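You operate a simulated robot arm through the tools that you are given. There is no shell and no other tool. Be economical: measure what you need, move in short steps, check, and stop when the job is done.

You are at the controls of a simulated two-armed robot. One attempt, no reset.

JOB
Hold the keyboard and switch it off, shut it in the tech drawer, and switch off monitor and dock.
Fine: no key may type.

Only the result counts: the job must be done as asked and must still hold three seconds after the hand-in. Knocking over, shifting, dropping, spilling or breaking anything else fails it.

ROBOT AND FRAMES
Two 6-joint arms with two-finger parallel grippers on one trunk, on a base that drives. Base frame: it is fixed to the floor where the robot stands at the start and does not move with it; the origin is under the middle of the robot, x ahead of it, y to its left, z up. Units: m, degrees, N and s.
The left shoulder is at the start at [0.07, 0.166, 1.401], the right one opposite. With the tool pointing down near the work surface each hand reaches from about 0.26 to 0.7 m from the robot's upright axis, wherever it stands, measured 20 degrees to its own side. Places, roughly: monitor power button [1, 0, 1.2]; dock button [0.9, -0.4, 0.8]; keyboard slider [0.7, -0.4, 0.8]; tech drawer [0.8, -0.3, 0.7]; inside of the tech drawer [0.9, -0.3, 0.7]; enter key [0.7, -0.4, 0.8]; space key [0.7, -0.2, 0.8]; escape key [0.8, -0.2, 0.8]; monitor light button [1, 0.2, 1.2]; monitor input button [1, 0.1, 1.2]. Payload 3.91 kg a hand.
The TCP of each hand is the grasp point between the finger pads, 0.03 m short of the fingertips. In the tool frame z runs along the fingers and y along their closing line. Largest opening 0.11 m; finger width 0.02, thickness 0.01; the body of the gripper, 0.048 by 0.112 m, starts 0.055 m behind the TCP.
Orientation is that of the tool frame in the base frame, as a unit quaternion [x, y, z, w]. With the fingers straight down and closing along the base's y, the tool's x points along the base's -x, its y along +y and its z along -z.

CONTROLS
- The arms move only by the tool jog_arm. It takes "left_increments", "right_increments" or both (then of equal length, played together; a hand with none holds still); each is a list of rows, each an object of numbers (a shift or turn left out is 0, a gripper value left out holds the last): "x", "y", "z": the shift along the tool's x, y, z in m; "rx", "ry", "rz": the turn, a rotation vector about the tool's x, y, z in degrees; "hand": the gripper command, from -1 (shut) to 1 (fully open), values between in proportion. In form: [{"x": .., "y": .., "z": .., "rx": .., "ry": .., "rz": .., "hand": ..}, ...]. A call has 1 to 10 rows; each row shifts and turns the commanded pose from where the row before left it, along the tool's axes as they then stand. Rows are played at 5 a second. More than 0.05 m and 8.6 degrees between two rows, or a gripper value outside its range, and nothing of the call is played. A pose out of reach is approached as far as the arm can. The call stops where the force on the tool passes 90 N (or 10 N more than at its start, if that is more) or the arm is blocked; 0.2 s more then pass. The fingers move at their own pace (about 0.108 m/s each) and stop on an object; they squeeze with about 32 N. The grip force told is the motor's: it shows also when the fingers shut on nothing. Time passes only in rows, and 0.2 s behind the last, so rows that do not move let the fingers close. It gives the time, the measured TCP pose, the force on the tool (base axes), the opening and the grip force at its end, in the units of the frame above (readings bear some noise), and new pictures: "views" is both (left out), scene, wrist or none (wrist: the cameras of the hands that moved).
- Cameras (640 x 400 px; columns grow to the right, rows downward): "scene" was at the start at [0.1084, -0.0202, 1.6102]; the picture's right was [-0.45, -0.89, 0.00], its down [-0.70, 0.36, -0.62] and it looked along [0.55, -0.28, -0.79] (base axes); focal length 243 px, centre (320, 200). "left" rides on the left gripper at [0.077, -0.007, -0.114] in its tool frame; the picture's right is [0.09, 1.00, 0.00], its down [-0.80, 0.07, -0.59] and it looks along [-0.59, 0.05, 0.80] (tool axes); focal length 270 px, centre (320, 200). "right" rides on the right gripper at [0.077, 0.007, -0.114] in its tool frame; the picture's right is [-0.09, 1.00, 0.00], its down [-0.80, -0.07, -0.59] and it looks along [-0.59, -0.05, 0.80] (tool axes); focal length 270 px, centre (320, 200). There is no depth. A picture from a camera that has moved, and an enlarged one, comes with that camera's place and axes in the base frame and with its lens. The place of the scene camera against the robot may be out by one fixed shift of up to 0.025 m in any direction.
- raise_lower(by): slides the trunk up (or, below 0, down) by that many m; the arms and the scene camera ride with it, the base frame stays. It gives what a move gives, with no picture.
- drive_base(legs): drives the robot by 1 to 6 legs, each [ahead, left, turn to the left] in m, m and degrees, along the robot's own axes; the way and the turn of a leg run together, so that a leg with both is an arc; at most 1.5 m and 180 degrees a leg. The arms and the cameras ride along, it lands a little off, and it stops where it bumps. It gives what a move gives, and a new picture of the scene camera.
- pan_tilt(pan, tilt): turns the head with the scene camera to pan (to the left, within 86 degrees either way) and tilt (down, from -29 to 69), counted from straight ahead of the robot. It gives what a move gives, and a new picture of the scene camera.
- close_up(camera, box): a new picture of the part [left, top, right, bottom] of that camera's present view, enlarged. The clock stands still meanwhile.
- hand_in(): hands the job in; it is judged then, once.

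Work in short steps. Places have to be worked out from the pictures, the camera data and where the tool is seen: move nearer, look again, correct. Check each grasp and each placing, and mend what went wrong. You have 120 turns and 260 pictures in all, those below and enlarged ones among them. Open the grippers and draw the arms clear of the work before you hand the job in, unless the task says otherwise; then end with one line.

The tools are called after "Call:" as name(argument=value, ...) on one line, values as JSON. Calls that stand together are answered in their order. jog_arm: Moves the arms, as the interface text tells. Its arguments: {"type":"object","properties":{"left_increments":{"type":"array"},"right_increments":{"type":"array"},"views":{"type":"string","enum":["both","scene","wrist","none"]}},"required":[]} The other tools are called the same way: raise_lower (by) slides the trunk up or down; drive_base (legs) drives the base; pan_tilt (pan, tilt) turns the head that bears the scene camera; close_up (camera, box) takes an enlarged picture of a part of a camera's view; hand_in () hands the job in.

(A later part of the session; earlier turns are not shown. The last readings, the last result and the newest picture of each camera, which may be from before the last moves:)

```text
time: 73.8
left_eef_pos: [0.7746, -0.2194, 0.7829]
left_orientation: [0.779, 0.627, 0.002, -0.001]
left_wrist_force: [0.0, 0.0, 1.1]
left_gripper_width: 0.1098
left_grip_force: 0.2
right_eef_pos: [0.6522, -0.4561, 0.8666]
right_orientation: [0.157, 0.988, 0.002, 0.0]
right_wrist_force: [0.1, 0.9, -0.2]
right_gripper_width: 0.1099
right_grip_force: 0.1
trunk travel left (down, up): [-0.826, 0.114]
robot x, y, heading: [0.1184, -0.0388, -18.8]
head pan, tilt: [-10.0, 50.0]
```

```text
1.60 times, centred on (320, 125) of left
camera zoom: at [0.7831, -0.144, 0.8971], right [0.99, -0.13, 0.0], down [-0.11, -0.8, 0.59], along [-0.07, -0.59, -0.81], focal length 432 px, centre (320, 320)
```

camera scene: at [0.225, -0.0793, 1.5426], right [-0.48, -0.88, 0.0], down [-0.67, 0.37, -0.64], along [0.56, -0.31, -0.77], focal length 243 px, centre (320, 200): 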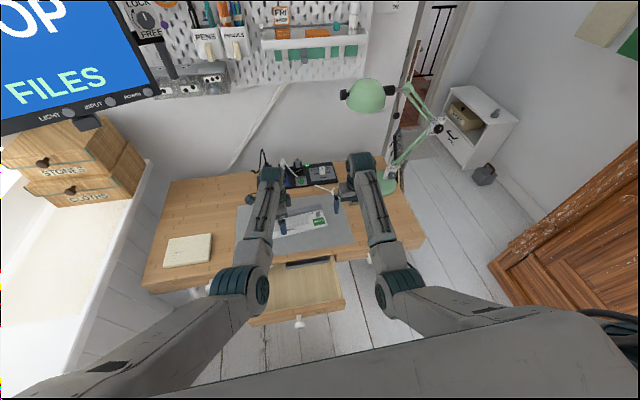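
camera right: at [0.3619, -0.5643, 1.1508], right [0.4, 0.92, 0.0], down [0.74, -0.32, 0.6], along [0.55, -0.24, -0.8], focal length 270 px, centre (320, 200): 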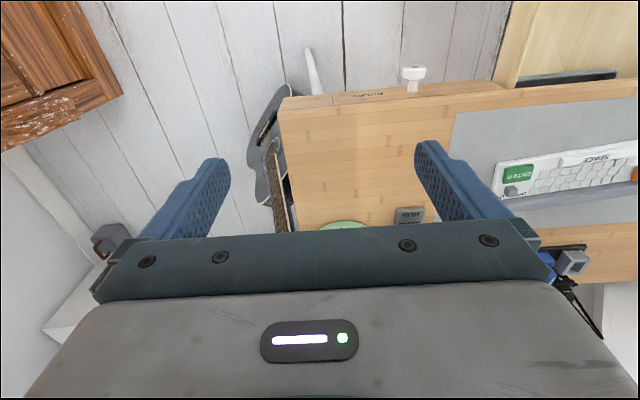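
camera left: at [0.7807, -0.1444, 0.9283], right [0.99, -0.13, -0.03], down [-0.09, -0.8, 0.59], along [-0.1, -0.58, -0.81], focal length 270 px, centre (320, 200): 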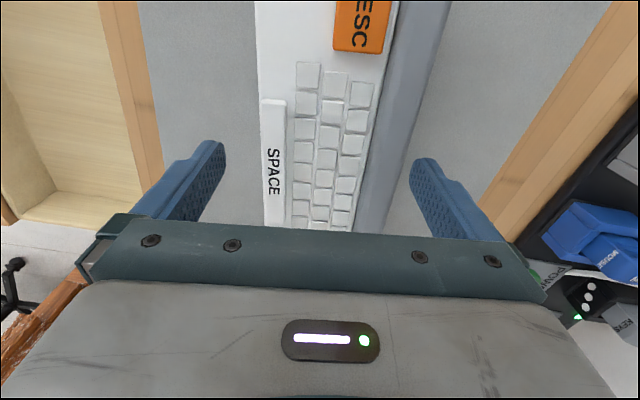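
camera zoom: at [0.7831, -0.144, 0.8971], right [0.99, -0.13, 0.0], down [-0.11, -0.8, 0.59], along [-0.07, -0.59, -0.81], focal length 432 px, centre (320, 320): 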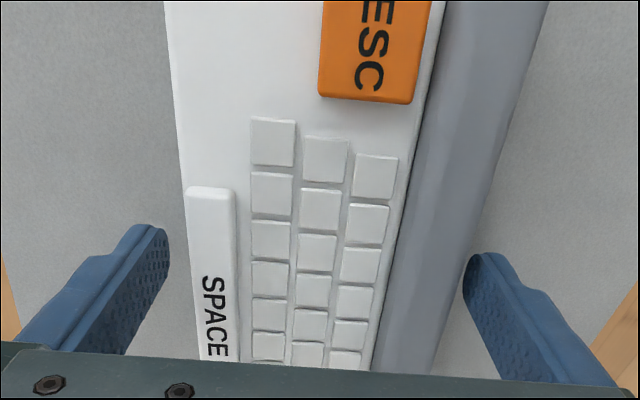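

The fingertips are past the ridge top with no contact. I go 0.01 lower.

Call:
jog_arm(left_increments=[{"z": 0.005}, {"z": 0.005}, {}], views="none")

Call:
close_up(camera="left", box=[160, 0, 480, 250])

```text
time: 74.6
left_eef_pos: [0.7744, -0.2199, 0.7739]
left_orientation: [0.78, 0.626, 0.002, -0.001]
left_wrist_force: [-0.4, 0.7, 1.5]
left_gripper_width: 0.11
left_grip_force: 0.0
right_eef_pos: [0.6515, -0.4554, 0.8657]
right_orientation: [0.156, 0.988, 0.0, 0.0]
right_wrist_force: [0.3, 0.8, 0.3]
right_gripper_width: 0.1102
right_grip_force: 0.0
trunk travel left (down, up): [-0.826, 0.114]
robot x, y, heading: [0.1196, -0.0413, -18.3]
head pan, tilt: [-10.0, 50.0]
```

```text
1.60 times, centred on (320, 125) of left
camera zoom: at [0.7837, -0.1442, 0.8877], right [0.99, -0.13, 0.0], down [-0.11, -0.8, 0.59], along [-0.07, -0.59, -0.81], focal length 432 px, centre (320, 320)
```

zoom: 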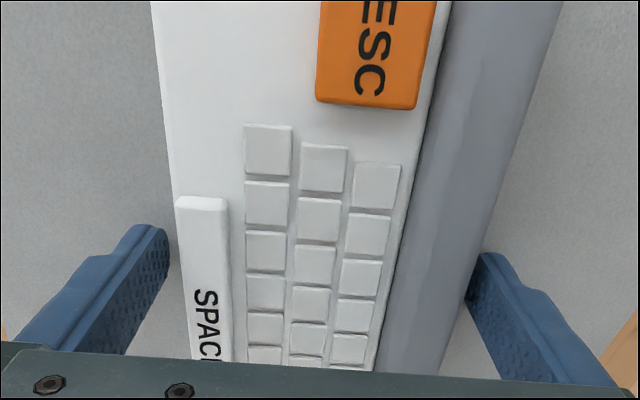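

Good straddle. I go 0.004 lower and close on the keyboard.

Call:
jog_arm(left_increments=[{"z": 0.004}, {"hand": 0.7}, {"hand": -1}, {"hand": -1}, {}], views="none")

Call:
close_up(camera="left", box=[160, 0, 480, 250])

Call:
close_up(camera="right", box=[340, 0, 640, 220])

```text
time: 75.8
left_eef_pos: [0.7742, -0.2202, 0.7708]
left_orientation: [0.78, 0.626, 0.003, -0.001]
left_wrist_force: [-0.5, -0.1, 8.0]
left_gripper_width: 0.0994
left_grip_force: 31.9
right_eef_pos: [0.6502, -0.4555, 0.8665]
right_orientation: [0.157, 0.988, 0.0, 0.002]
right_wrist_force: [-0.3, 0.7, -0.6]
right_gripper_width: 0.1097
right_grip_force: 0.1
trunk travel left (down, up): [-0.826, 0.114]
robot x, y, heading: [0.1188, -0.0371, -18.7]
head pan, tilt: [-10.0, 50.0]
```

```text
1.60 times, centred on (320, 125) of left
camera zoom: at [0.7836, -0.1444, 0.8846], right [0.99, -0.13, 0.0], down [-0.11, -0.8, 0.59], along [-0.07, -0.59, -0.81], focal length 432 px, centre (320, 320)
```

zoom: 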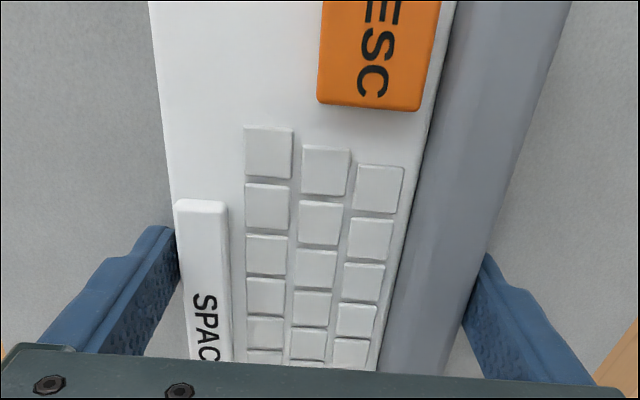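

```text
1.82 times, centred on (490, 110) of right
camera zoom: at [0.5797, -0.426, 0.98], right [0.39, 0.92, 0.0], down [0.74, -0.32, 0.6], along [0.55, -0.23, -0.8], focal length 491 px, centre (11, 364)
```

zoom: 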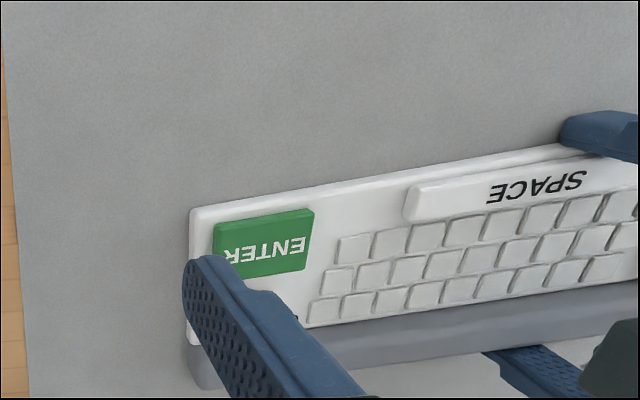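

The keyboard is firmly held (0.0994 m). Now I close the right gripper, align it to the keyboard's yaw, and hover to the right of the slider for a look.

Call:
jog_arm(right_increments=[{"rz": -5.3, "hand": -1}, {"hand": -1}, {"x": -0.03, "y": 0.02}, {"x": -0.03, "y": 0.03}, {"x": -0.011, "y": 0.027}, {"z": 0.02}], views="wrist")

Call:
close_up(camera="right", box=[200, 40, 440, 240])

Call:
close_up(camera="scene", box=[240, 170, 380, 270])

```text
time: 77.2
left_eef_pos: [0.7743, -0.222, 0.7706]
left_orientation: [0.78, 0.626, 0.003, -0.001]
left_wrist_force: [1.5, -1.1, 11.1]
left_gripper_width: 0.0999
left_grip_force: 32.3
right_eef_pos: [0.7377, -0.3946, 0.8476]
right_orientation: [0.11, 0.994, 0.001, 0.001]
right_wrist_force: [0.2, 0.6, 0.2]
right_gripper_width: 0.0001
right_grip_force: 31.5
trunk travel left (down, up): [-0.826, 0.114]
robot x, y, heading: [0.1185, -0.0411, -18.4]
head pan, tilt: [-10.0, 50.0]
camera right: at [0.6642, -0.3721, 0.961], right [0.3, 0.95, 0.0], down [0.76, -0.25, 0.6], along [0.57, -0.18, -0.8], focal length 270 px, centre (320, 200)
```

right: 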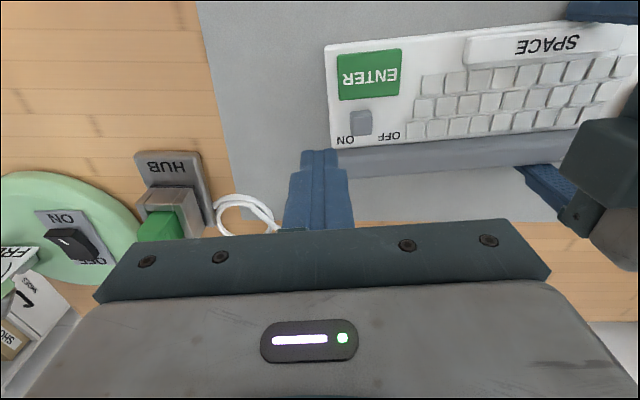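

```text
2.00 times, centred on (320, 140) of right
camera zoom: at [0.6642, -0.3721, 0.961], right [0.3, 0.95, 0.0], down [0.76, -0.25, 0.6], along [0.57, -0.18, -0.8], focal length 541 px, centre (320, 320)
```

zoom: 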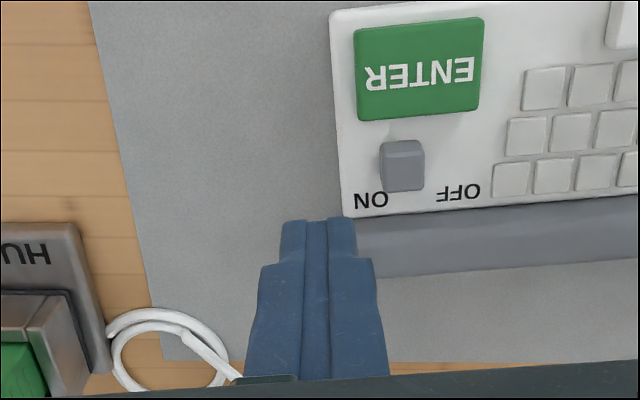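

```text
4.00 times, centred on (310, 220) of scene
camera zoom: at [0.2234, -0.0795, 1.5429], right [-0.48, -0.88, 0.0], down [-0.67, 0.37, -0.64], along [0.56, -0.31, -0.77], focal length 971 px, centre (360, 120)
```

zoom: 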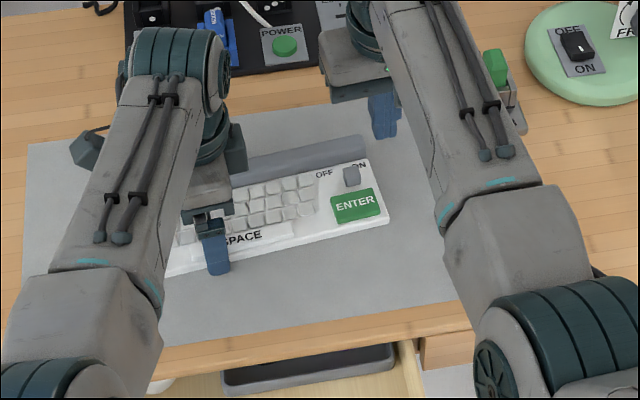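

The slider is at tool offset about (-0.002, +0.033); a lane between ENTER and the ridge fits the closed fingers. I descend just off the keyboard's right edge to fingertip z≈0.755.

Call:
jog_arm(right_increments=[{"x": -0.004, "y": -0.006}, {"z": 0.03}, {"z": 0.02}, {"z": 0.012}, {}], views="none")

Call:
close_up(camera="right", box=[200, 40, 440, 240])

```text
time: 78.4
left_eef_pos: [0.774, -0.2204, 0.7698]
left_orientation: [0.78, 0.626, 0.004, -0.001]
left_wrist_force: [1.8, -2.1, 12.4]
left_gripper_width: 0.0998
left_grip_force: 31.6
right_eef_pos: [0.7391, -0.4004, 0.7854]
right_orientation: [0.11, 0.994, 0.001, 0.002]
right_wrist_force: [0.3, 0.2, 0.1]
right_gripper_width: 0.0002
right_grip_force: 31.9
trunk travel left (down, up): [-0.826, 0.114]
robot x, y, heading: [0.1204, -0.04, -19.0]
head pan, tilt: [-10.0, 50.0]
```

```text
2.00 times, centred on (320, 140) of right
camera zoom: at [0.6658, -0.379, 0.8985], right [0.3, 0.95, 0.0], down [0.76, -0.25, 0.6], along [0.57, -0.18, -0.8], focal length 541 px, centre (320, 320)
```

zoom: 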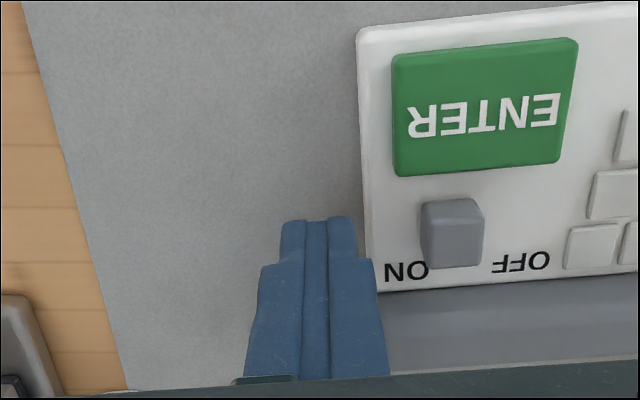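

Aligned beside the knob. I push left in small steps and look.

Call:
jog_arm(right_increments=[{"y": 0.008}, {"y": 0.008}, {"y": 0.008}, {}], views="none")

Call:
close_up(camera="right", box=[200, 40, 440, 240])

```text
time: 79.4
left_eef_pos: [0.7743, -0.2199, 0.7693]
left_orientation: [0.78, 0.626, 0.003, -0.001]
left_wrist_force: [1.7, -2.0, 12.6]
left_gripper_width: 0.0997
left_grip_force: 31.7
right_eef_pos: [0.7439, -0.3801, 0.7859]
right_orientation: [0.111, 0.994, 0.001, 0.002]
right_wrist_force: [-0.4, -1.0, 0.0]
right_gripper_width: 0.0
right_grip_force: 31.4
trunk travel left (down, up): [-0.826, 0.114]
robot x, y, heading: [0.1198, -0.0389, -18.5]
head pan, tilt: [-10.0, 50.0]
```

```text
2.00 times, centred on (320, 140) of right
camera zoom: at [0.6706, -0.3567, 0.8979], right [0.3, 0.95, 0.0], down [0.76, -0.25, 0.6], along [0.57, -0.18, -0.8], focal length 541 px, centre (320, 320)
```

zoom: 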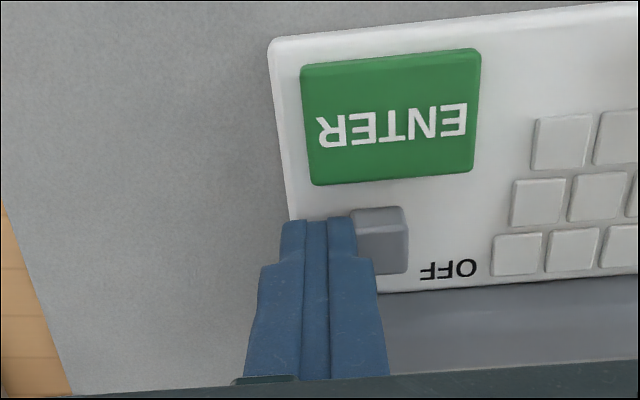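

The fingers are now beside/at the knob. I push a further 0.02.

Call:
jog_arm(right_increments=[{"y": 0.007}, {"y": 0.007}, {"y": 0.007}, {}], views="none")

Call:
close_up(camera="right", box=[200, 40, 440, 240])

```text
time: 80.4
left_eef_pos: [0.7744, -0.2202, 0.7688]
left_orientation: [0.78, 0.626, 0.005, -0.001]
left_wrist_force: [4.5, 7.8, 14.9]
left_gripper_width: 0.0999
left_grip_force: 32.2
right_eef_pos: [0.7485, -0.3621, 0.7843]
right_orientation: [0.112, 0.994, 0.0, 0.0]
right_wrist_force: [-5.7, -19.6, -0.3]
right_gripper_width: 0.0
right_grip_force: 32.0
trunk travel left (down, up): [-0.826, 0.114]
robot x, y, heading: [0.1193, -0.0398, -18.7]
head pan, tilt: [-10.0, 50.0]
```

```text
2.00 times, centred on (320, 140) of right
camera zoom: at [0.6744, -0.3378, 0.8984], right [0.31, 0.95, 0.0], down [0.76, -0.25, 0.6], along [0.57, -0.18, -0.8], focal length 541 px, centre (320, 320)
```

zoom: 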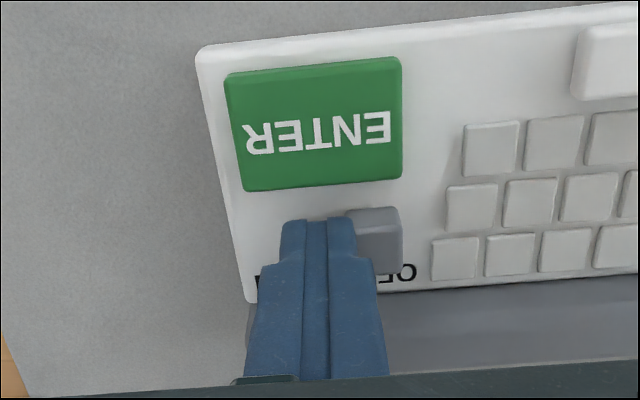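

The slider travelled to its stop (20 N now). I back the right hand off and check.

Call:
jog_arm(right_increments=[{"y": 0.004}, {"y": -0.01}, {"y": -0.02}, {"y": -0.02}, {"z": -0.03}], views="none")

Call:
close_up(camera="right", box=[200, 40, 440, 240])

Call:
close_up(camera="scene", box=[0, 0, 640, 400])

```text
time: 81.6
left_eef_pos: [0.7748, -0.2192, 0.7709]
left_orientation: [0.78, 0.626, 0.003, -0.001]
left_wrist_force: [3.4, 1.5, 14.6]
left_gripper_width: 0.0998
left_grip_force: 32.1
right_eef_pos: [0.7383, -0.4023, 0.815]
right_orientation: [0.11, 0.994, 0.002, 0.001]
right_wrist_force: [-0.5, 0.2, -0.3]
right_gripper_width: 0.0
right_grip_force: 32.4
trunk travel left (down, up): [-0.826, 0.114]
robot x, y, heading: [0.1176, -0.0406, -18.6]
head pan, tilt: [-10.0, 50.0]
```

```text
2.00 times, centred on (320, 140) of right
camera zoom: at [0.6657, -0.3791, 0.9294], right [0.3, 0.95, 0.0], down [0.76, -0.25, 0.6], along [0.57, -0.18, -0.8], focal length 541 px, centre (320, 320)
```

zoom: 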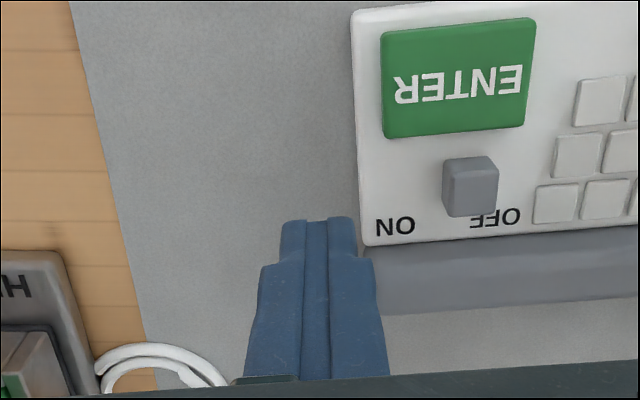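

```text
1.00 times, centred on (320, 200) of scene
camera zoom: at [0.2235, -0.0784, 1.5429], right [-0.48, -0.88, 0.0], down [-0.67, 0.37, -0.64], along [0.56, -0.31, -0.77], focal length 243 px, centre (320, 200)
```

zoom: 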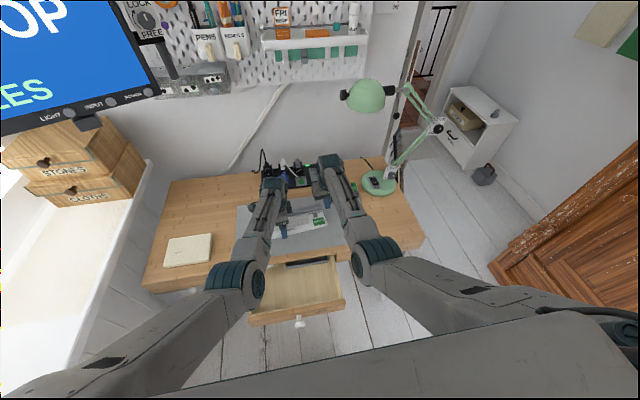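

The knob sits on the OFF side, symmetric with its ON position. I look at the monitor for any change and at the slider from another angle.

Call:
pan_tilt(pan=25, tilt=15)

```text
time: 82.6
left_eef_pos: [0.7739, -0.2194, 0.7694]
left_orientation: [0.779, 0.627, 0.003, 0.0]
left_wrist_force: [1.1, -0.4, 12.4]
left_gripper_width: 0.0995
left_grip_force: 31.6
right_eef_pos: [0.739, -0.4033, 0.817]
right_orientation: [0.11, 0.994, 0.001, 0.001]
right_wrist_force: [-0.9, 1.1, 0.0]
right_gripper_width: 0.0
right_grip_force: 31.7
trunk travel left (down, up): [-0.826, 0.114]
robot x, y, heading: [0.121, -0.0384, -18.6]
head pan, tilt: [25.0, 15.0]
camera scene: at [0.2484, -0.0317, 1.5966], right [0.11, -0.99, 0.0], down [-0.26, -0.03, -0.97], along [0.96, 0.11, -0.26], focal length 243 px, centre (320, 200)
```

scene: 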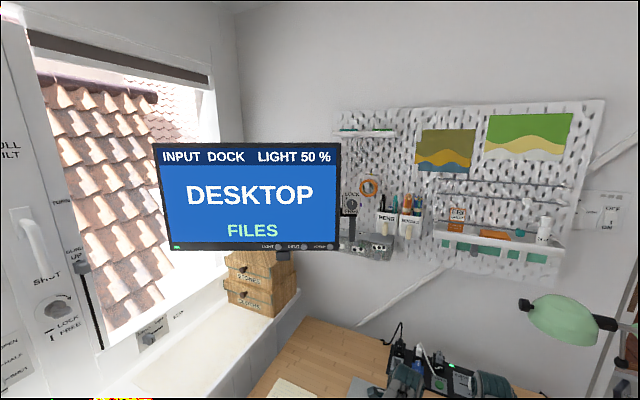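

"KEYS" has vanished from the screen, so the keyboard is off. I lift the keyboard with the left hand while the right hand rises and moves outward.

Call:
jog_arm(left_increments=[{"z": -0.01}, {"z": -0.02}, {"z": -0.03}, {"z": -0.03}], right_increments=[{"y": -0.02, "z": -0.02}, {"y": -0.03, "z": -0.03}, {"y": -0.03, "z": -0.04}, {"z": -0.04}], views="wrist")

Call:
pan_tilt(pan=0, tilt=55)

```text
time: 83.6
left_eef_pos: [0.7761, -0.2186, 0.8579]
left_orientation: [0.779, 0.627, 0.002, -0.001]
left_wrist_force: [0.0, 0.2, -3.6]
left_gripper_width: 0.0998
left_grip_force: 31.7
right_eef_pos: [0.7184, -0.4794, 0.9451]
right_orientation: [0.111, 0.994, 0.001, -0.001]
right_wrist_force: [0.1, -0.5, -0.3]
right_gripper_width: 0.0001
right_grip_force: 32.5
trunk travel left (down, up): [-0.826, 0.114]
robot x, y, heading: [0.1208, -0.0428, -18.6]
head pan, tilt: [25.0, 15.0]
camera right: at [0.6465, -0.4573, 1.0575], right [0.3, 0.95, 0.0], down [0.77, -0.25, 0.59], along [0.57, -0.18, -0.8], focal length 270 px, centre (320, 200)
camera left: at [0.7843, -0.1431, 0.9719], right [0.99, -0.13, 0.0], down [-0.11, -0.8, 0.59], along [-0.07, -0.59, -0.81], focal length 270 px, centre (320, 200)
```

right: 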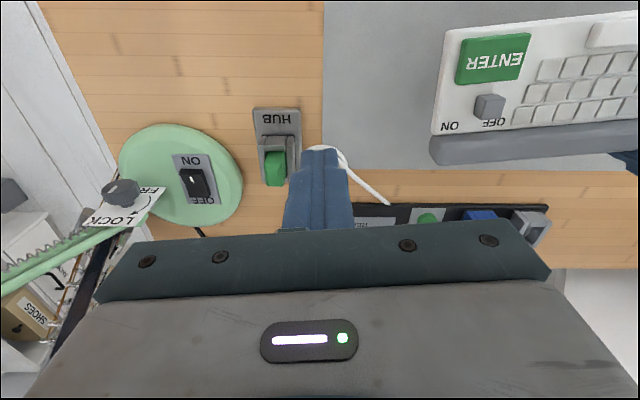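
left: 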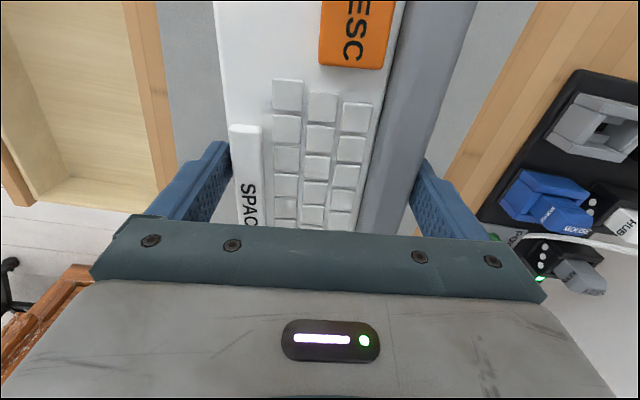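

```text
time: 84.7
left_eef_pos: [0.7761, -0.2191, 0.8575]
left_orientation: [0.779, 0.626, 0.003, -0.001]
left_wrist_force: [-0.5, 0.2, -5.1]
left_gripper_width: 0.0998
left_grip_force: 31.8
right_eef_pos: [0.7202, -0.4803, 0.944]
right_orientation: [0.111, 0.994, 0.001, -0.001]
right_wrist_force: [-0.2, -0.1, -0.3]
right_gripper_width: 0.0002
right_grip_force: 31.6
trunk travel left (down, up): [-0.826, 0.114]
robot x, y, heading: [0.1163, -0.0408, -18.8]
head pan, tilt: [0.0, 55.0]
camera scene: at [0.2267, -0.0659, 1.5362], right [-0.32, -0.95, 0.0], down [-0.78, 0.26, -0.57], along [0.54, -0.18, -0.82], focal length 243 px, centre (320, 200)
```

scene: 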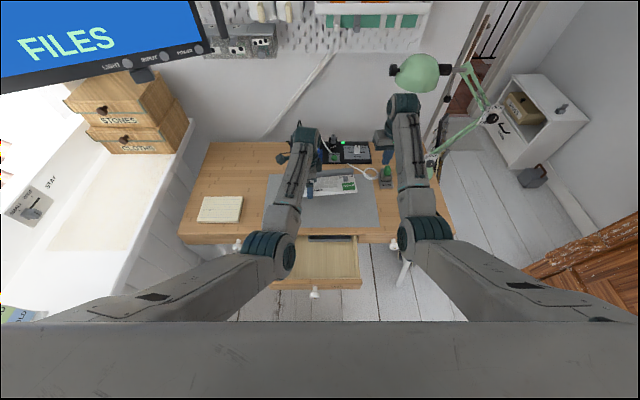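

Keyboard lifted and level in the grip. I back the base 0.25 m so it hovers over the open drawer, then rotate it to match the drawer.

Call:
drive_base(legs=[[-0.25, 0.0, 0.2]])

Call:
jog_arm(left_increments=[{"rz": 2.9}, {"rz": 2.9}, {"x": 0.018}, {}], views="wrist")

Call:
close_up(camera="scene", box=[220, 160, 420, 285])

```text
time: 86.5
left_eef_pos: [0.5409, -0.1364, 0.8568]
left_orientation: [0.777, 0.629, 0.002, -0.002]
left_wrist_force: [0.6, 0.5, -3.4]
left_gripper_width: 0.0998
left_grip_force: 32.2
right_eef_pos: [0.4861, -0.3975, 0.9435]
right_orientation: [0.108, 0.994, 0.0, -0.002]
right_wrist_force: [0.2, 0.9, -0.1]
right_gripper_width: 0.0001
right_grip_force: 31.8
trunk travel left (down, up): [-0.826, 0.114]
robot x, y, heading: [-0.1217, 0.0375, -18.2]
head pan, tilt: [0.0, 55.0]
camera scene: at [-0.0097, 0.0138, 1.5359], right [-0.31, -0.95, 0.0], down [-0.78, 0.26, -0.57], along [0.54, -0.18, -0.82], focal length 243 px, centre (320, 200)
```

scene: 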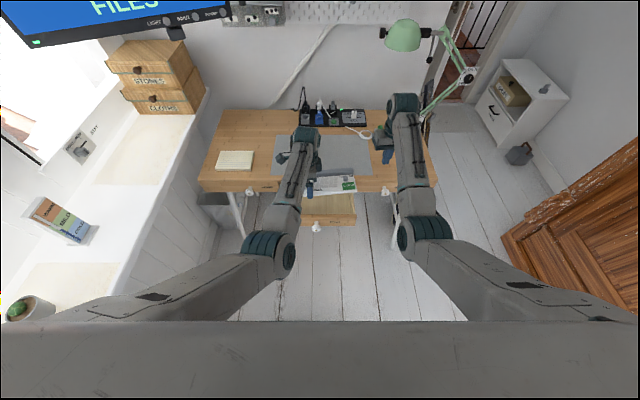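

```text
time: 87.5
left_eef_pos: [0.5457, -0.1178, 0.8571]
left_orientation: [0.809, 0.588, 0.003, -0.002]
left_wrist_force: [0.9, -0.1, -3.2]
left_gripper_width: 0.0997
left_grip_force: 32.3
right_eef_pos: [0.4843, -0.3968, 0.9431]
right_orientation: [0.107, 0.994, 0.003, 0.0]
right_wrist_force: [0.1, -0.6, -1.2]
right_gripper_width: 0.0
right_grip_force: 32.0
trunk travel left (down, up): [-0.826, 0.114]
robot x, y, heading: [-0.1194, 0.039, -18.3]
head pan, tilt: [0.0, 55.0]
camera left: at [0.5618, -0.0439, 0.9718], right [0.97, -0.22, 0.0], down [-0.18, -0.79, 0.59], along [-0.13, -0.57, -0.81], focal length 270 px, centre (320, 200)
```

left: 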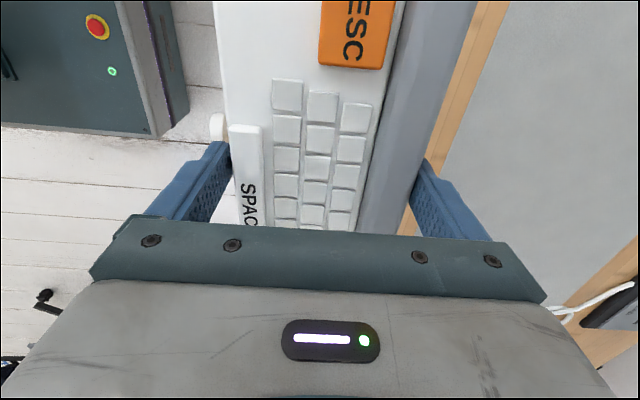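

```text
3.20 times, centred on (320, 222) of scene
camera zoom: at [-0.0111, 0.0138, 1.5361], right [-0.31, -0.95, 0.0], down [-0.78, 0.26, -0.57], along [0.54, -0.18, -0.82], focal length 777 px, centre (320, 128)
```

zoom: 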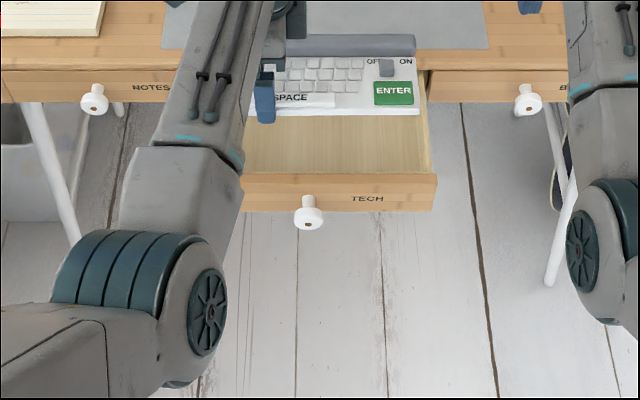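

Alignment with the drawer looks good: lateral slack ~±0.012, depth margins ~0.02. I lower to just above the drawer rim and check.

Call:
jog_arm(left_increments=[{"x": -0.004}, {"z": 0.03}, {"z": 0.03}, {}], views="none")

Call:
pan_tilt(pan=-5, tilt=62)

Call:
close_up(camera="scene", box=[230, 110, 390, 220])

Call:
close_up(camera="left", box=[120, 0, 520, 250])

```text
time: 88.5
left_eef_pos: [0.544, -0.1221, 0.7983]
left_orientation: [0.809, 0.588, 0.003, -0.002]
left_wrist_force: [0.6, -0.8, -4.0]
left_gripper_width: 0.1
left_grip_force: 31.9
right_eef_pos: [0.484, -0.3966, 0.9438]
right_orientation: [0.107, 0.994, 0.001, 0.0]
right_wrist_force: [0.3, 0.2, 1.4]
right_gripper_width: 0.0
right_grip_force: 31.8
trunk travel left (down, up): [-0.826, 0.114]
robot x, y, heading: [-0.117, 0.0422, -18.7]
head pan, tilt: [0.0, 55.0]
```

```text
time: 89.2
left_eef_pos: [0.5437, -0.1216, 0.7982]
left_orientation: [0.808, 0.589, 0.003, -0.002]
left_wrist_force: [-0.2, -0.2, -4.3]
left_gripper_width: 0.0999
left_grip_force: 32.3
right_eef_pos: [0.4843, -0.3977, 0.9427]
right_orientation: [0.108, 0.994, 0.001, 0.001]
right_wrist_force: [-0.4, 0.2, -0.5]
right_gripper_width: 0.0
right_grip_force: 32.2
trunk travel left (down, up): [-0.826, 0.114]
robot x, y, heading: [-0.1174, 0.0378, -18.4]
head pan, tilt: [-5.0, 62.0]
camera scene: at [-0.021, 0.0117, 1.5279], right [-0.4, -0.92, 0.0], down [-0.81, 0.35, -0.47], along [0.43, -0.19, -0.88], focal length 243 px, centre (320, 200)
```

scene: 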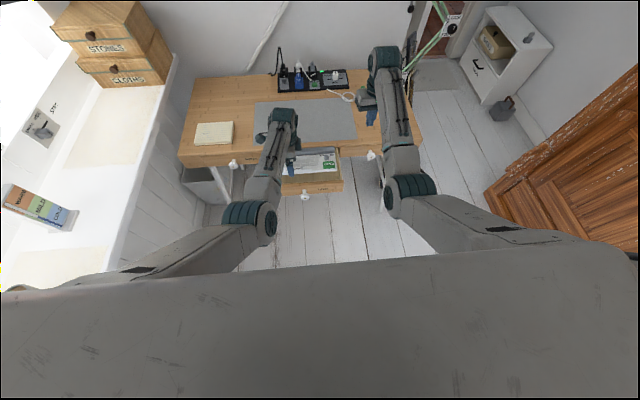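

```text
3.64 times, centred on (310, 165) of scene
camera zoom: at [-0.021, 0.0117, 1.5279], right [-0.4, -0.92, 0.0], down [-0.81, 0.35, -0.47], along [0.43, -0.19, -0.88], focal length 883 px, centre (356, 327)
```

zoom: 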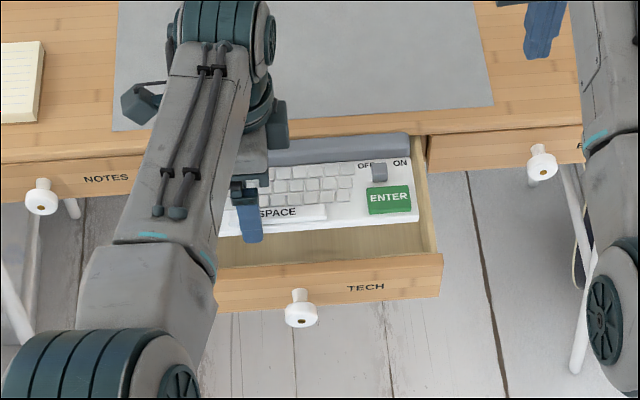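

```text
1.60 times, centred on (320, 125) of left
camera zoom: at [0.56, -0.0472, 0.9123], right [0.97, -0.22, 0.0], down [-0.18, -0.79, 0.59], along [-0.13, -0.57, -0.81], focal length 432 px, centre (320, 320)
```

zoom: 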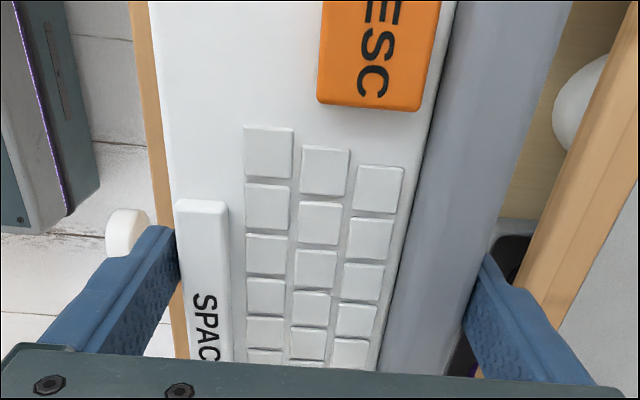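

The left camera shows the keyboard just inside the front panel, with mouse and tray clear behind. I shift 0.01 back from the panel and 0.004 right, then lower into the drawer.

Call:
jog_arm(left_increments=[{"x": -0.004, "y": 0.009}, {"z": 0.015}, {"z": 0.015}, {"z": 0.015}, {"z": 0.015}, {}], views="none")

Call:
close_up(camera="scene", box=[230, 110, 390, 220])

Call:
close_up(camera="left", box=[120, 0, 520, 250])

```text
time: 90.6
left_eef_pos: [0.5507, -0.1277, 0.7378]
left_orientation: [0.809, 0.588, 0.004, -0.001]
left_wrist_force: [-0.6, 0.9, -3.1]
left_gripper_width: 0.0995
left_grip_force: 31.8
right_eef_pos: [0.484, -0.3974, 0.9434]
right_orientation: [0.108, 0.994, 0.0, 0.0]
right_wrist_force: [0.7, 0.0, 0.9]
right_gripper_width: 0.0
right_grip_force: 32.0
trunk travel left (down, up): [-0.826, 0.114]
robot x, y, heading: [-0.1215, 0.0375, -18.3]
head pan, tilt: [-5.0, 62.0]
```

```text
3.64 times, centred on (310, 165) of scene
camera zoom: at [-0.021, 0.0117, 1.5278], right [-0.4, -0.92, 0.0], down [-0.81, 0.35, -0.47], along [0.43, -0.19, -0.88], focal length 883 px, centre (356, 327)
```

zoom: 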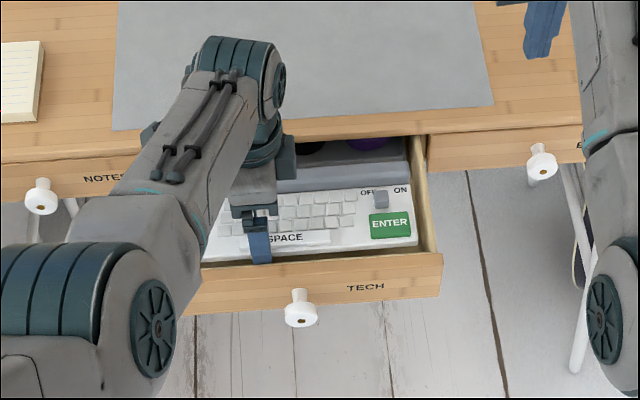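

```text
1.60 times, centred on (320, 125) of left
camera zoom: at [0.5673, -0.0541, 0.8517], right [0.98, -0.22, 0.0], down [-0.18, -0.79, 0.59], along [-0.13, -0.58, -0.81], focal length 432 px, centre (320, 320)
```

zoom: 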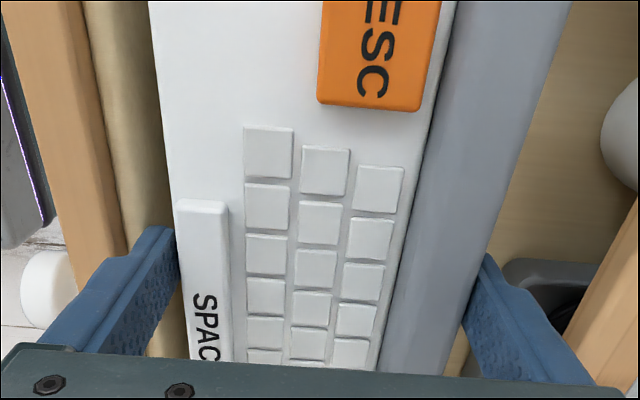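

Fits well with margin front and back. I keep lowering in small steps until the floor carries it.

Call:
jog_arm(left_increments=[{"z": 0.008}, {"z": 0.008}, {"z": 0.006}, {}], views="none")

```text
time: 91.6
left_eef_pos: [0.55, -0.1246, 0.7172]
left_orientation: [0.808, 0.589, 0.004, -0.002]
left_wrist_force: [1.3, -1.2, -2.7]
left_gripper_width: 0.0995
left_grip_force: 32.4
left hand out of reach, approached as far as the arm can: row 3
right_eef_pos: [0.4849, -0.3975, 0.9453]
right_orientation: [0.107, 0.994, 0.001, 0.0]
right_wrist_force: [-0.2, 0.1, 0.7]
right_gripper_width: 0.0002
right_grip_force: 31.5
trunk travel left (down, up): [-0.826, 0.114]
robot x, y, heading: [-0.1223, 0.0427, -18.2]
head pan, tilt: [-5.0, 62.0]
```

The arm is at its reach limit; I continue down with the trunk in small steps.

Call:
raise_lower(by=-0.015)

Call:
close_up(camera="left", box=[120, 0, 520, 250])

```text
time: 92.2
left_eef_pos: [0.5488, -0.1269, 0.7183]
left_orientation: [0.809, 0.588, 0.009, 0.008]
left_wrist_force: [1.3, 9.0, 79.8]
left_gripper_width: 0.0996
left_grip_force: 31.6
right_eef_pos: [0.4759, -0.3936, 0.9374]
right_orientation: [0.108, 0.994, 0.0, 0.005]
right_wrist_force: [0.6, 0.4, 0.5]
right_gripper_width: 0.0
right_grip_force: 32.0
trunk travel left (down, up): [-0.811, 0.129]
robot x, y, heading: [-0.1217, 0.0385, -18.2]
head pan, tilt: [-5.0, 62.0]
```

```text
1.60 times, centred on (320, 125) of left
camera zoom: at [0.5635, -0.0508, 0.8323], right [0.97, -0.22, 0.02], down [-0.19, -0.78, 0.59], along [-0.11, -0.58, -0.81], focal length 432 px, centre (320, 320)
```

zoom: 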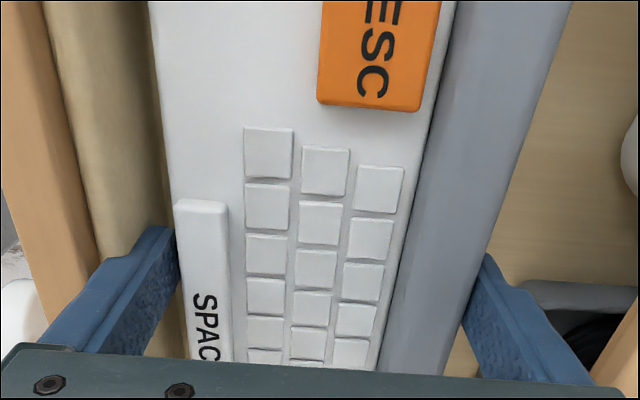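

It rests on the drawer floor (80 N). I ease the trunk up, then release.

Call:
raise_lower(by=0.013)

Call:
jog_arm(left_increments=[{"hand": 0.92}, {"hand": 0.92}, {}], views="none")

Call:
close_up(camera="left", box=[120, 0, 520, 250])

```text
time: 92.8
left_eef_pos: [0.5471, -0.1255, 0.7173]
left_orientation: [0.809, 0.588, 0.004, -0.001]
left_wrist_force: [1.3, 2.0, 26.2]
left_gripper_width: 0.0998
left_grip_force: 31.5
right_eef_pos: [0.4816, -0.3966, 0.9443]
right_orientation: [0.107, 0.994, 0.0, 0.001]
right_wrist_force: [0.0, 0.2, -0.7]
right_gripper_width: 0.0001
right_grip_force: 31.7
trunk travel left (down, up): [-0.824, 0.116]
robot x, y, heading: [-0.1182, 0.0403, -18.5]
head pan, tilt: [-5.0, 62.0]
```

```text
time: 93.6
left_eef_pos: [0.5459, -0.1251, 0.7175]
left_orientation: [0.808, 0.589, 0.004, -0.001]
left_wrist_force: [-0.2, 2.1, 20.8]
left_gripper_width: 0.1063
left_grip_force: 1.1
right_eef_pos: [0.481, -0.3964, 0.9442]
right_orientation: [0.107, 0.994, 0.002, 0.002]
right_wrist_force: [-0.4, 0.6, 0.5]
right_gripper_width: 0.0
right_grip_force: 31.9
trunk travel left (down, up): [-0.824, 0.116]
robot x, y, heading: [-0.1208, 0.0388, -18.2]
head pan, tilt: [-5.0, 62.0]
```

```text
1.60 times, centred on (320, 125) of left
camera zoom: at [0.5628, -0.0507, 0.8315], right [0.97, -0.22, 0.0], down [-0.18, -0.79, 0.59], along [-0.13, -0.58, -0.81], focal length 432 px, centre (320, 320)
```

zoom: 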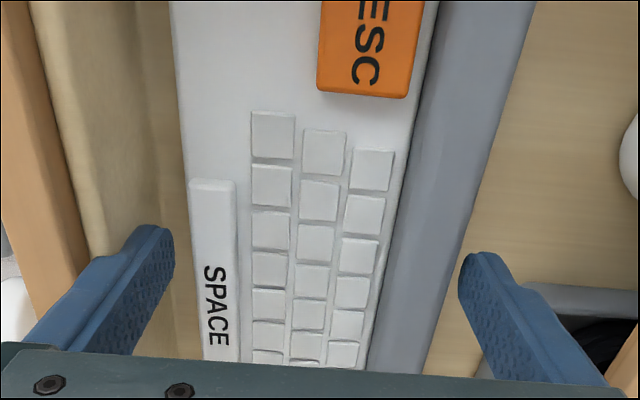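

Released with clear gaps. I raise the left hand straight up out of the drawer.

Call:
jog_arm(left_increments=[{"z": -0.01}, {"z": -0.02}, {"z": -0.03}, {"z": -0.04}, {"z": -0.04}], views="wrist")

Call:
close_up(camera="scene", box=[230, 110, 390, 220])

```text
time: 94.8
left_eef_pos: [0.5468, -0.1262, 0.8576]
left_orientation: [0.808, 0.589, 0.003, -0.002]
left_wrist_force: [-0.7, -0.4, -0.4]
left_gripper_width: 0.1056
left_grip_force: 0.0
right_eef_pos: [0.483, -0.3963, 0.9429]
right_orientation: [0.107, 0.994, 0.001, 0.001]
right_wrist_force: [0.4, -0.1, 0.8]
right_gripper_width: 0.0
right_grip_force: 31.9
trunk travel left (down, up): [-0.824, 0.116]
robot x, y, heading: [-0.1216, 0.0389, -18.5]
head pan, tilt: [-5.0, 62.0]
camera left: at [0.5619, -0.0523, 0.9718], right [0.97, -0.22, 0.0], down [-0.18, -0.79, 0.59], along [-0.13, -0.57, -0.81], focal length 270 px, centre (320, 200)
```

left: 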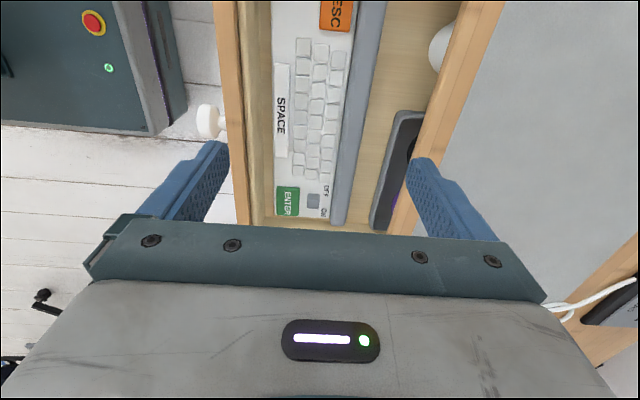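

```text
3.64 times, centred on (310, 165) of scene
camera zoom: at [-0.023, 0.0117, 1.526], right [-0.4, -0.92, 0.0], down [-0.81, 0.35, -0.47], along [0.43, -0.19, -0.88], focal length 883 px, centre (356, 327)
```

zoom: 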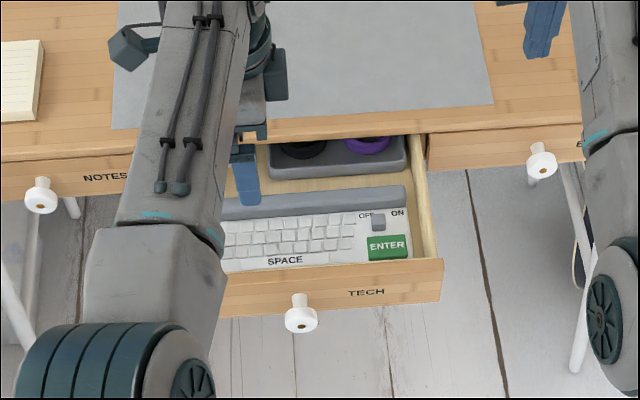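

The keyboard lies flat in the drawer, front half, tray and mouse untouched. Now I back off, close the left hand and bring it in front of the knob to push the drawer shut.

Call:
drive_base(legs=[[-0.22, 0.0, 0.0]])

Call:
jog_arm(left_increments=[{"hand": -1, "x": -0.02}, {"x": -0.019}, {}, {}], views="none")

Call:
raise_lower(by=-0.1)

Call:
jog_arm(left_increments=[{}], views="both")

```text
time: 96.5
left_eef_pos: [0.3376, -0.0561, 0.8561]
left_orientation: [0.808, 0.589, 0.003, -0.003]
left_wrist_force: [0.2, 0.7, -0.6]
left_gripper_width: 0.1055
left_grip_force: 0.0
right_eef_pos: [0.276, -0.3271, 0.9405]
right_orientation: [0.106, 0.994, 0.001, -0.001]
right_wrist_force: [0.5, -0.1, 0.7]
right_gripper_width: 0.0
right_grip_force: 32.4
trunk travel left (down, up): [-0.824, 0.116]
robot x, y, heading: [-0.3337, 0.1062, -18.2]
head pan, tilt: [-5.0, 62.0]
camera scene: at [-0.2298, 0.0805, 1.5257], right [-0.39, -0.92, 0.0], down [-0.81, 0.35, -0.47], along [0.43, -0.18, -0.88], focal length 243 px, centre (320, 200)
```

scene: 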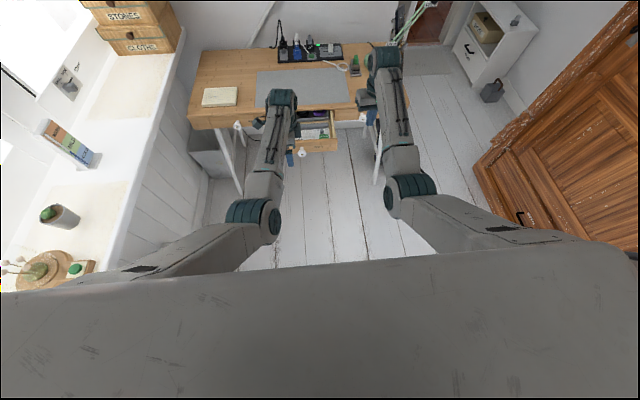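

```text
time: 97.5
left_eef_pos: [0.3244, -0.0936, 0.8552]
left_orientation: [0.808, 0.589, 0.003, -0.002]
left_wrist_force: [0.2, 0.5, 0.4]
left_gripper_width: 0.0002
left_grip_force: 31.9
right_eef_pos: [0.2743, -0.3268, 0.9414]
right_orientation: [0.107, 0.994, 0.001, 0.0]
right_wrist_force: [0.0, 0.1, -0.6]
right_gripper_width: 0.0
right_grip_force: 31.6
trunk travel left (down, up): [-0.824, 0.116]
robot x, y, heading: [-0.3305, 0.1078, -17.9]
head pan, tilt: [-5.0, 62.0]
```

```text
time: 98.8
left_eef_pos: [0.3255, -0.0922, 0.7572]
left_orientation: [0.808, 0.589, 0.004, -0.002]
left_wrist_force: [-1.3, -0.8, 0.6]
left_gripper_width: 0.0002
left_grip_force: 31.9
right_eef_pos: [0.2749, -0.3268, 0.842]
right_orientation: [0.106, 0.994, 0.001, 0.001]
right_wrist_force: [0.1, 0.3, 0.0]
right_gripper_width: 0.0
right_grip_force: 32.1
trunk travel left (down, up): [-0.724, 0.216]
robot x, y, heading: [-0.3266, 0.1121, -18.2]
head pan, tilt: [-5.0, 62.0]
```

```text
time: 99.2
left_eef_pos: [0.3257, -0.0929, 0.7559]
left_orientation: [0.808, 0.589, 0.003, -0.001]
left_wrist_force: [-0.1, -0.8, 0.5]
left_gripper_width: 0.0
left_grip_force: 32.1
right_eef_pos: [0.2757, -0.3272, 0.8412]
right_orientation: [0.106, 0.994, 0.001, 0.0]
right_wrist_force: [0.4, 0.4, -0.2]
right_gripper_width: 0.0
right_grip_force: 32.1
trunk travel left (down, up): [-0.724, 0.216]
robot x, y, heading: [-0.3321, 0.1075, -18.5]
head pan, tilt: [-5.0, 62.0]
camera scene: at [-0.2313, 0.0811, 1.4259], right [-0.39, -0.92, 0.0], down [-0.81, 0.35, -0.47], along [0.43, -0.18, -0.88], focal length 243 px, centre (320, 200)
camera left: at [0.3408, -0.0185, 0.871], right [0.98, -0.22, 0.0], down [-0.18, -0.79, 0.59], along [-0.13, -0.58, -0.81], focal length 270 px, centre (320, 200)
```

scene: 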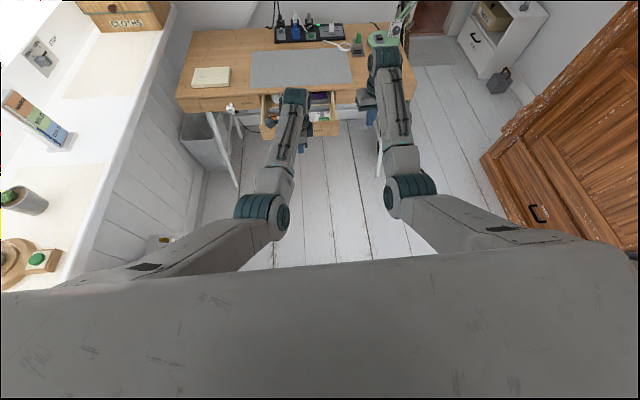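
left: 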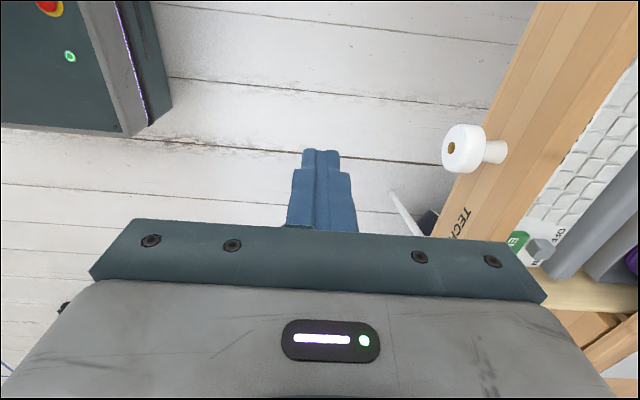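

The knob is straight ahead of the fist (offset ≈0, 0.09 m away). I lower the fist to knob height and drive forward to push.

Call:
jog_arm(left_increments=[{"z": 0.03}, {"z": 0.03}, {}], views="none")

Call:
drive_base(legs=[[0.16, 0.0, 0.0]])

Call:
close_up(camera="left", box=[0, 0, 640, 400])

```text
time: 100.0
left_eef_pos: [0.3248, -0.0915, 0.6967]
left_orientation: [0.808, 0.589, 0.004, -0.001]
left_wrist_force: [-0.1, 0.5, 0.1]
left_gripper_width: 0.0
left_grip_force: 32.0
right_eef_pos: [0.2744, -0.3257, 0.8415]
right_orientation: [0.106, 0.994, 0.001, 0.0]
right_wrist_force: [-0.7, 0.5, -1.1]
right_gripper_width: 0.0002
right_grip_force: 31.4
trunk travel left (down, up): [-0.724, 0.216]
robot x, y, heading: [-0.3291, 0.1096, -18.3]
head pan, tilt: [-5.0, 62.0]
```

```text
time: 101.5
left_eef_pos: [0.477, -0.1446, 0.6958]
left_orientation: [0.809, 0.588, 0.004, -0.001]
left_wrist_force: [-0.9, 0.1, 0.2]
left_gripper_width: 0.0002
left_grip_force: 31.7
right_eef_pos: [0.4244, -0.3786, 0.8432]
right_orientation: [0.108, 0.994, 0.001, 0.001]
right_wrist_force: [1.5, -0.2, 0.1]
right_gripper_width: 0.0002
right_grip_force: 32.1
trunk travel left (down, up): [-0.724, 0.216]
robot x, y, heading: [-0.1759, 0.0588, -18.0]
head pan, tilt: [-5.0, 62.0]
camera scene: at [-0.0806, 0.0312, 1.4261], right [-0.4, -0.92, 0.0], down [-0.81, 0.35, -0.47], along [0.43, -0.19, -0.88], focal length 243 px, centre (320, 200)
```

scene: 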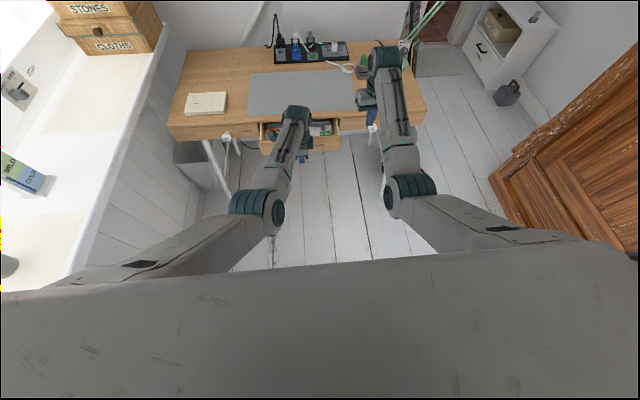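

```text
1.00 times, centred on (320, 200) of left
camera zoom: at [0.4927, -0.0702, 0.811], right [0.97, -0.22, 0.0], down [-0.18, -0.79, 0.59], along [-0.13, -0.58, -0.81], focal length 270 px, centre (320, 200)
```

zoom: 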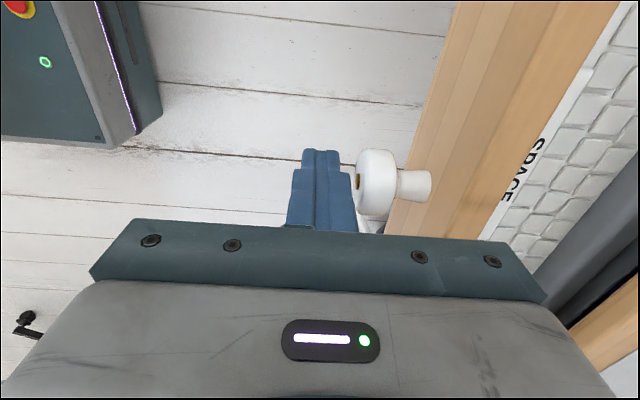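

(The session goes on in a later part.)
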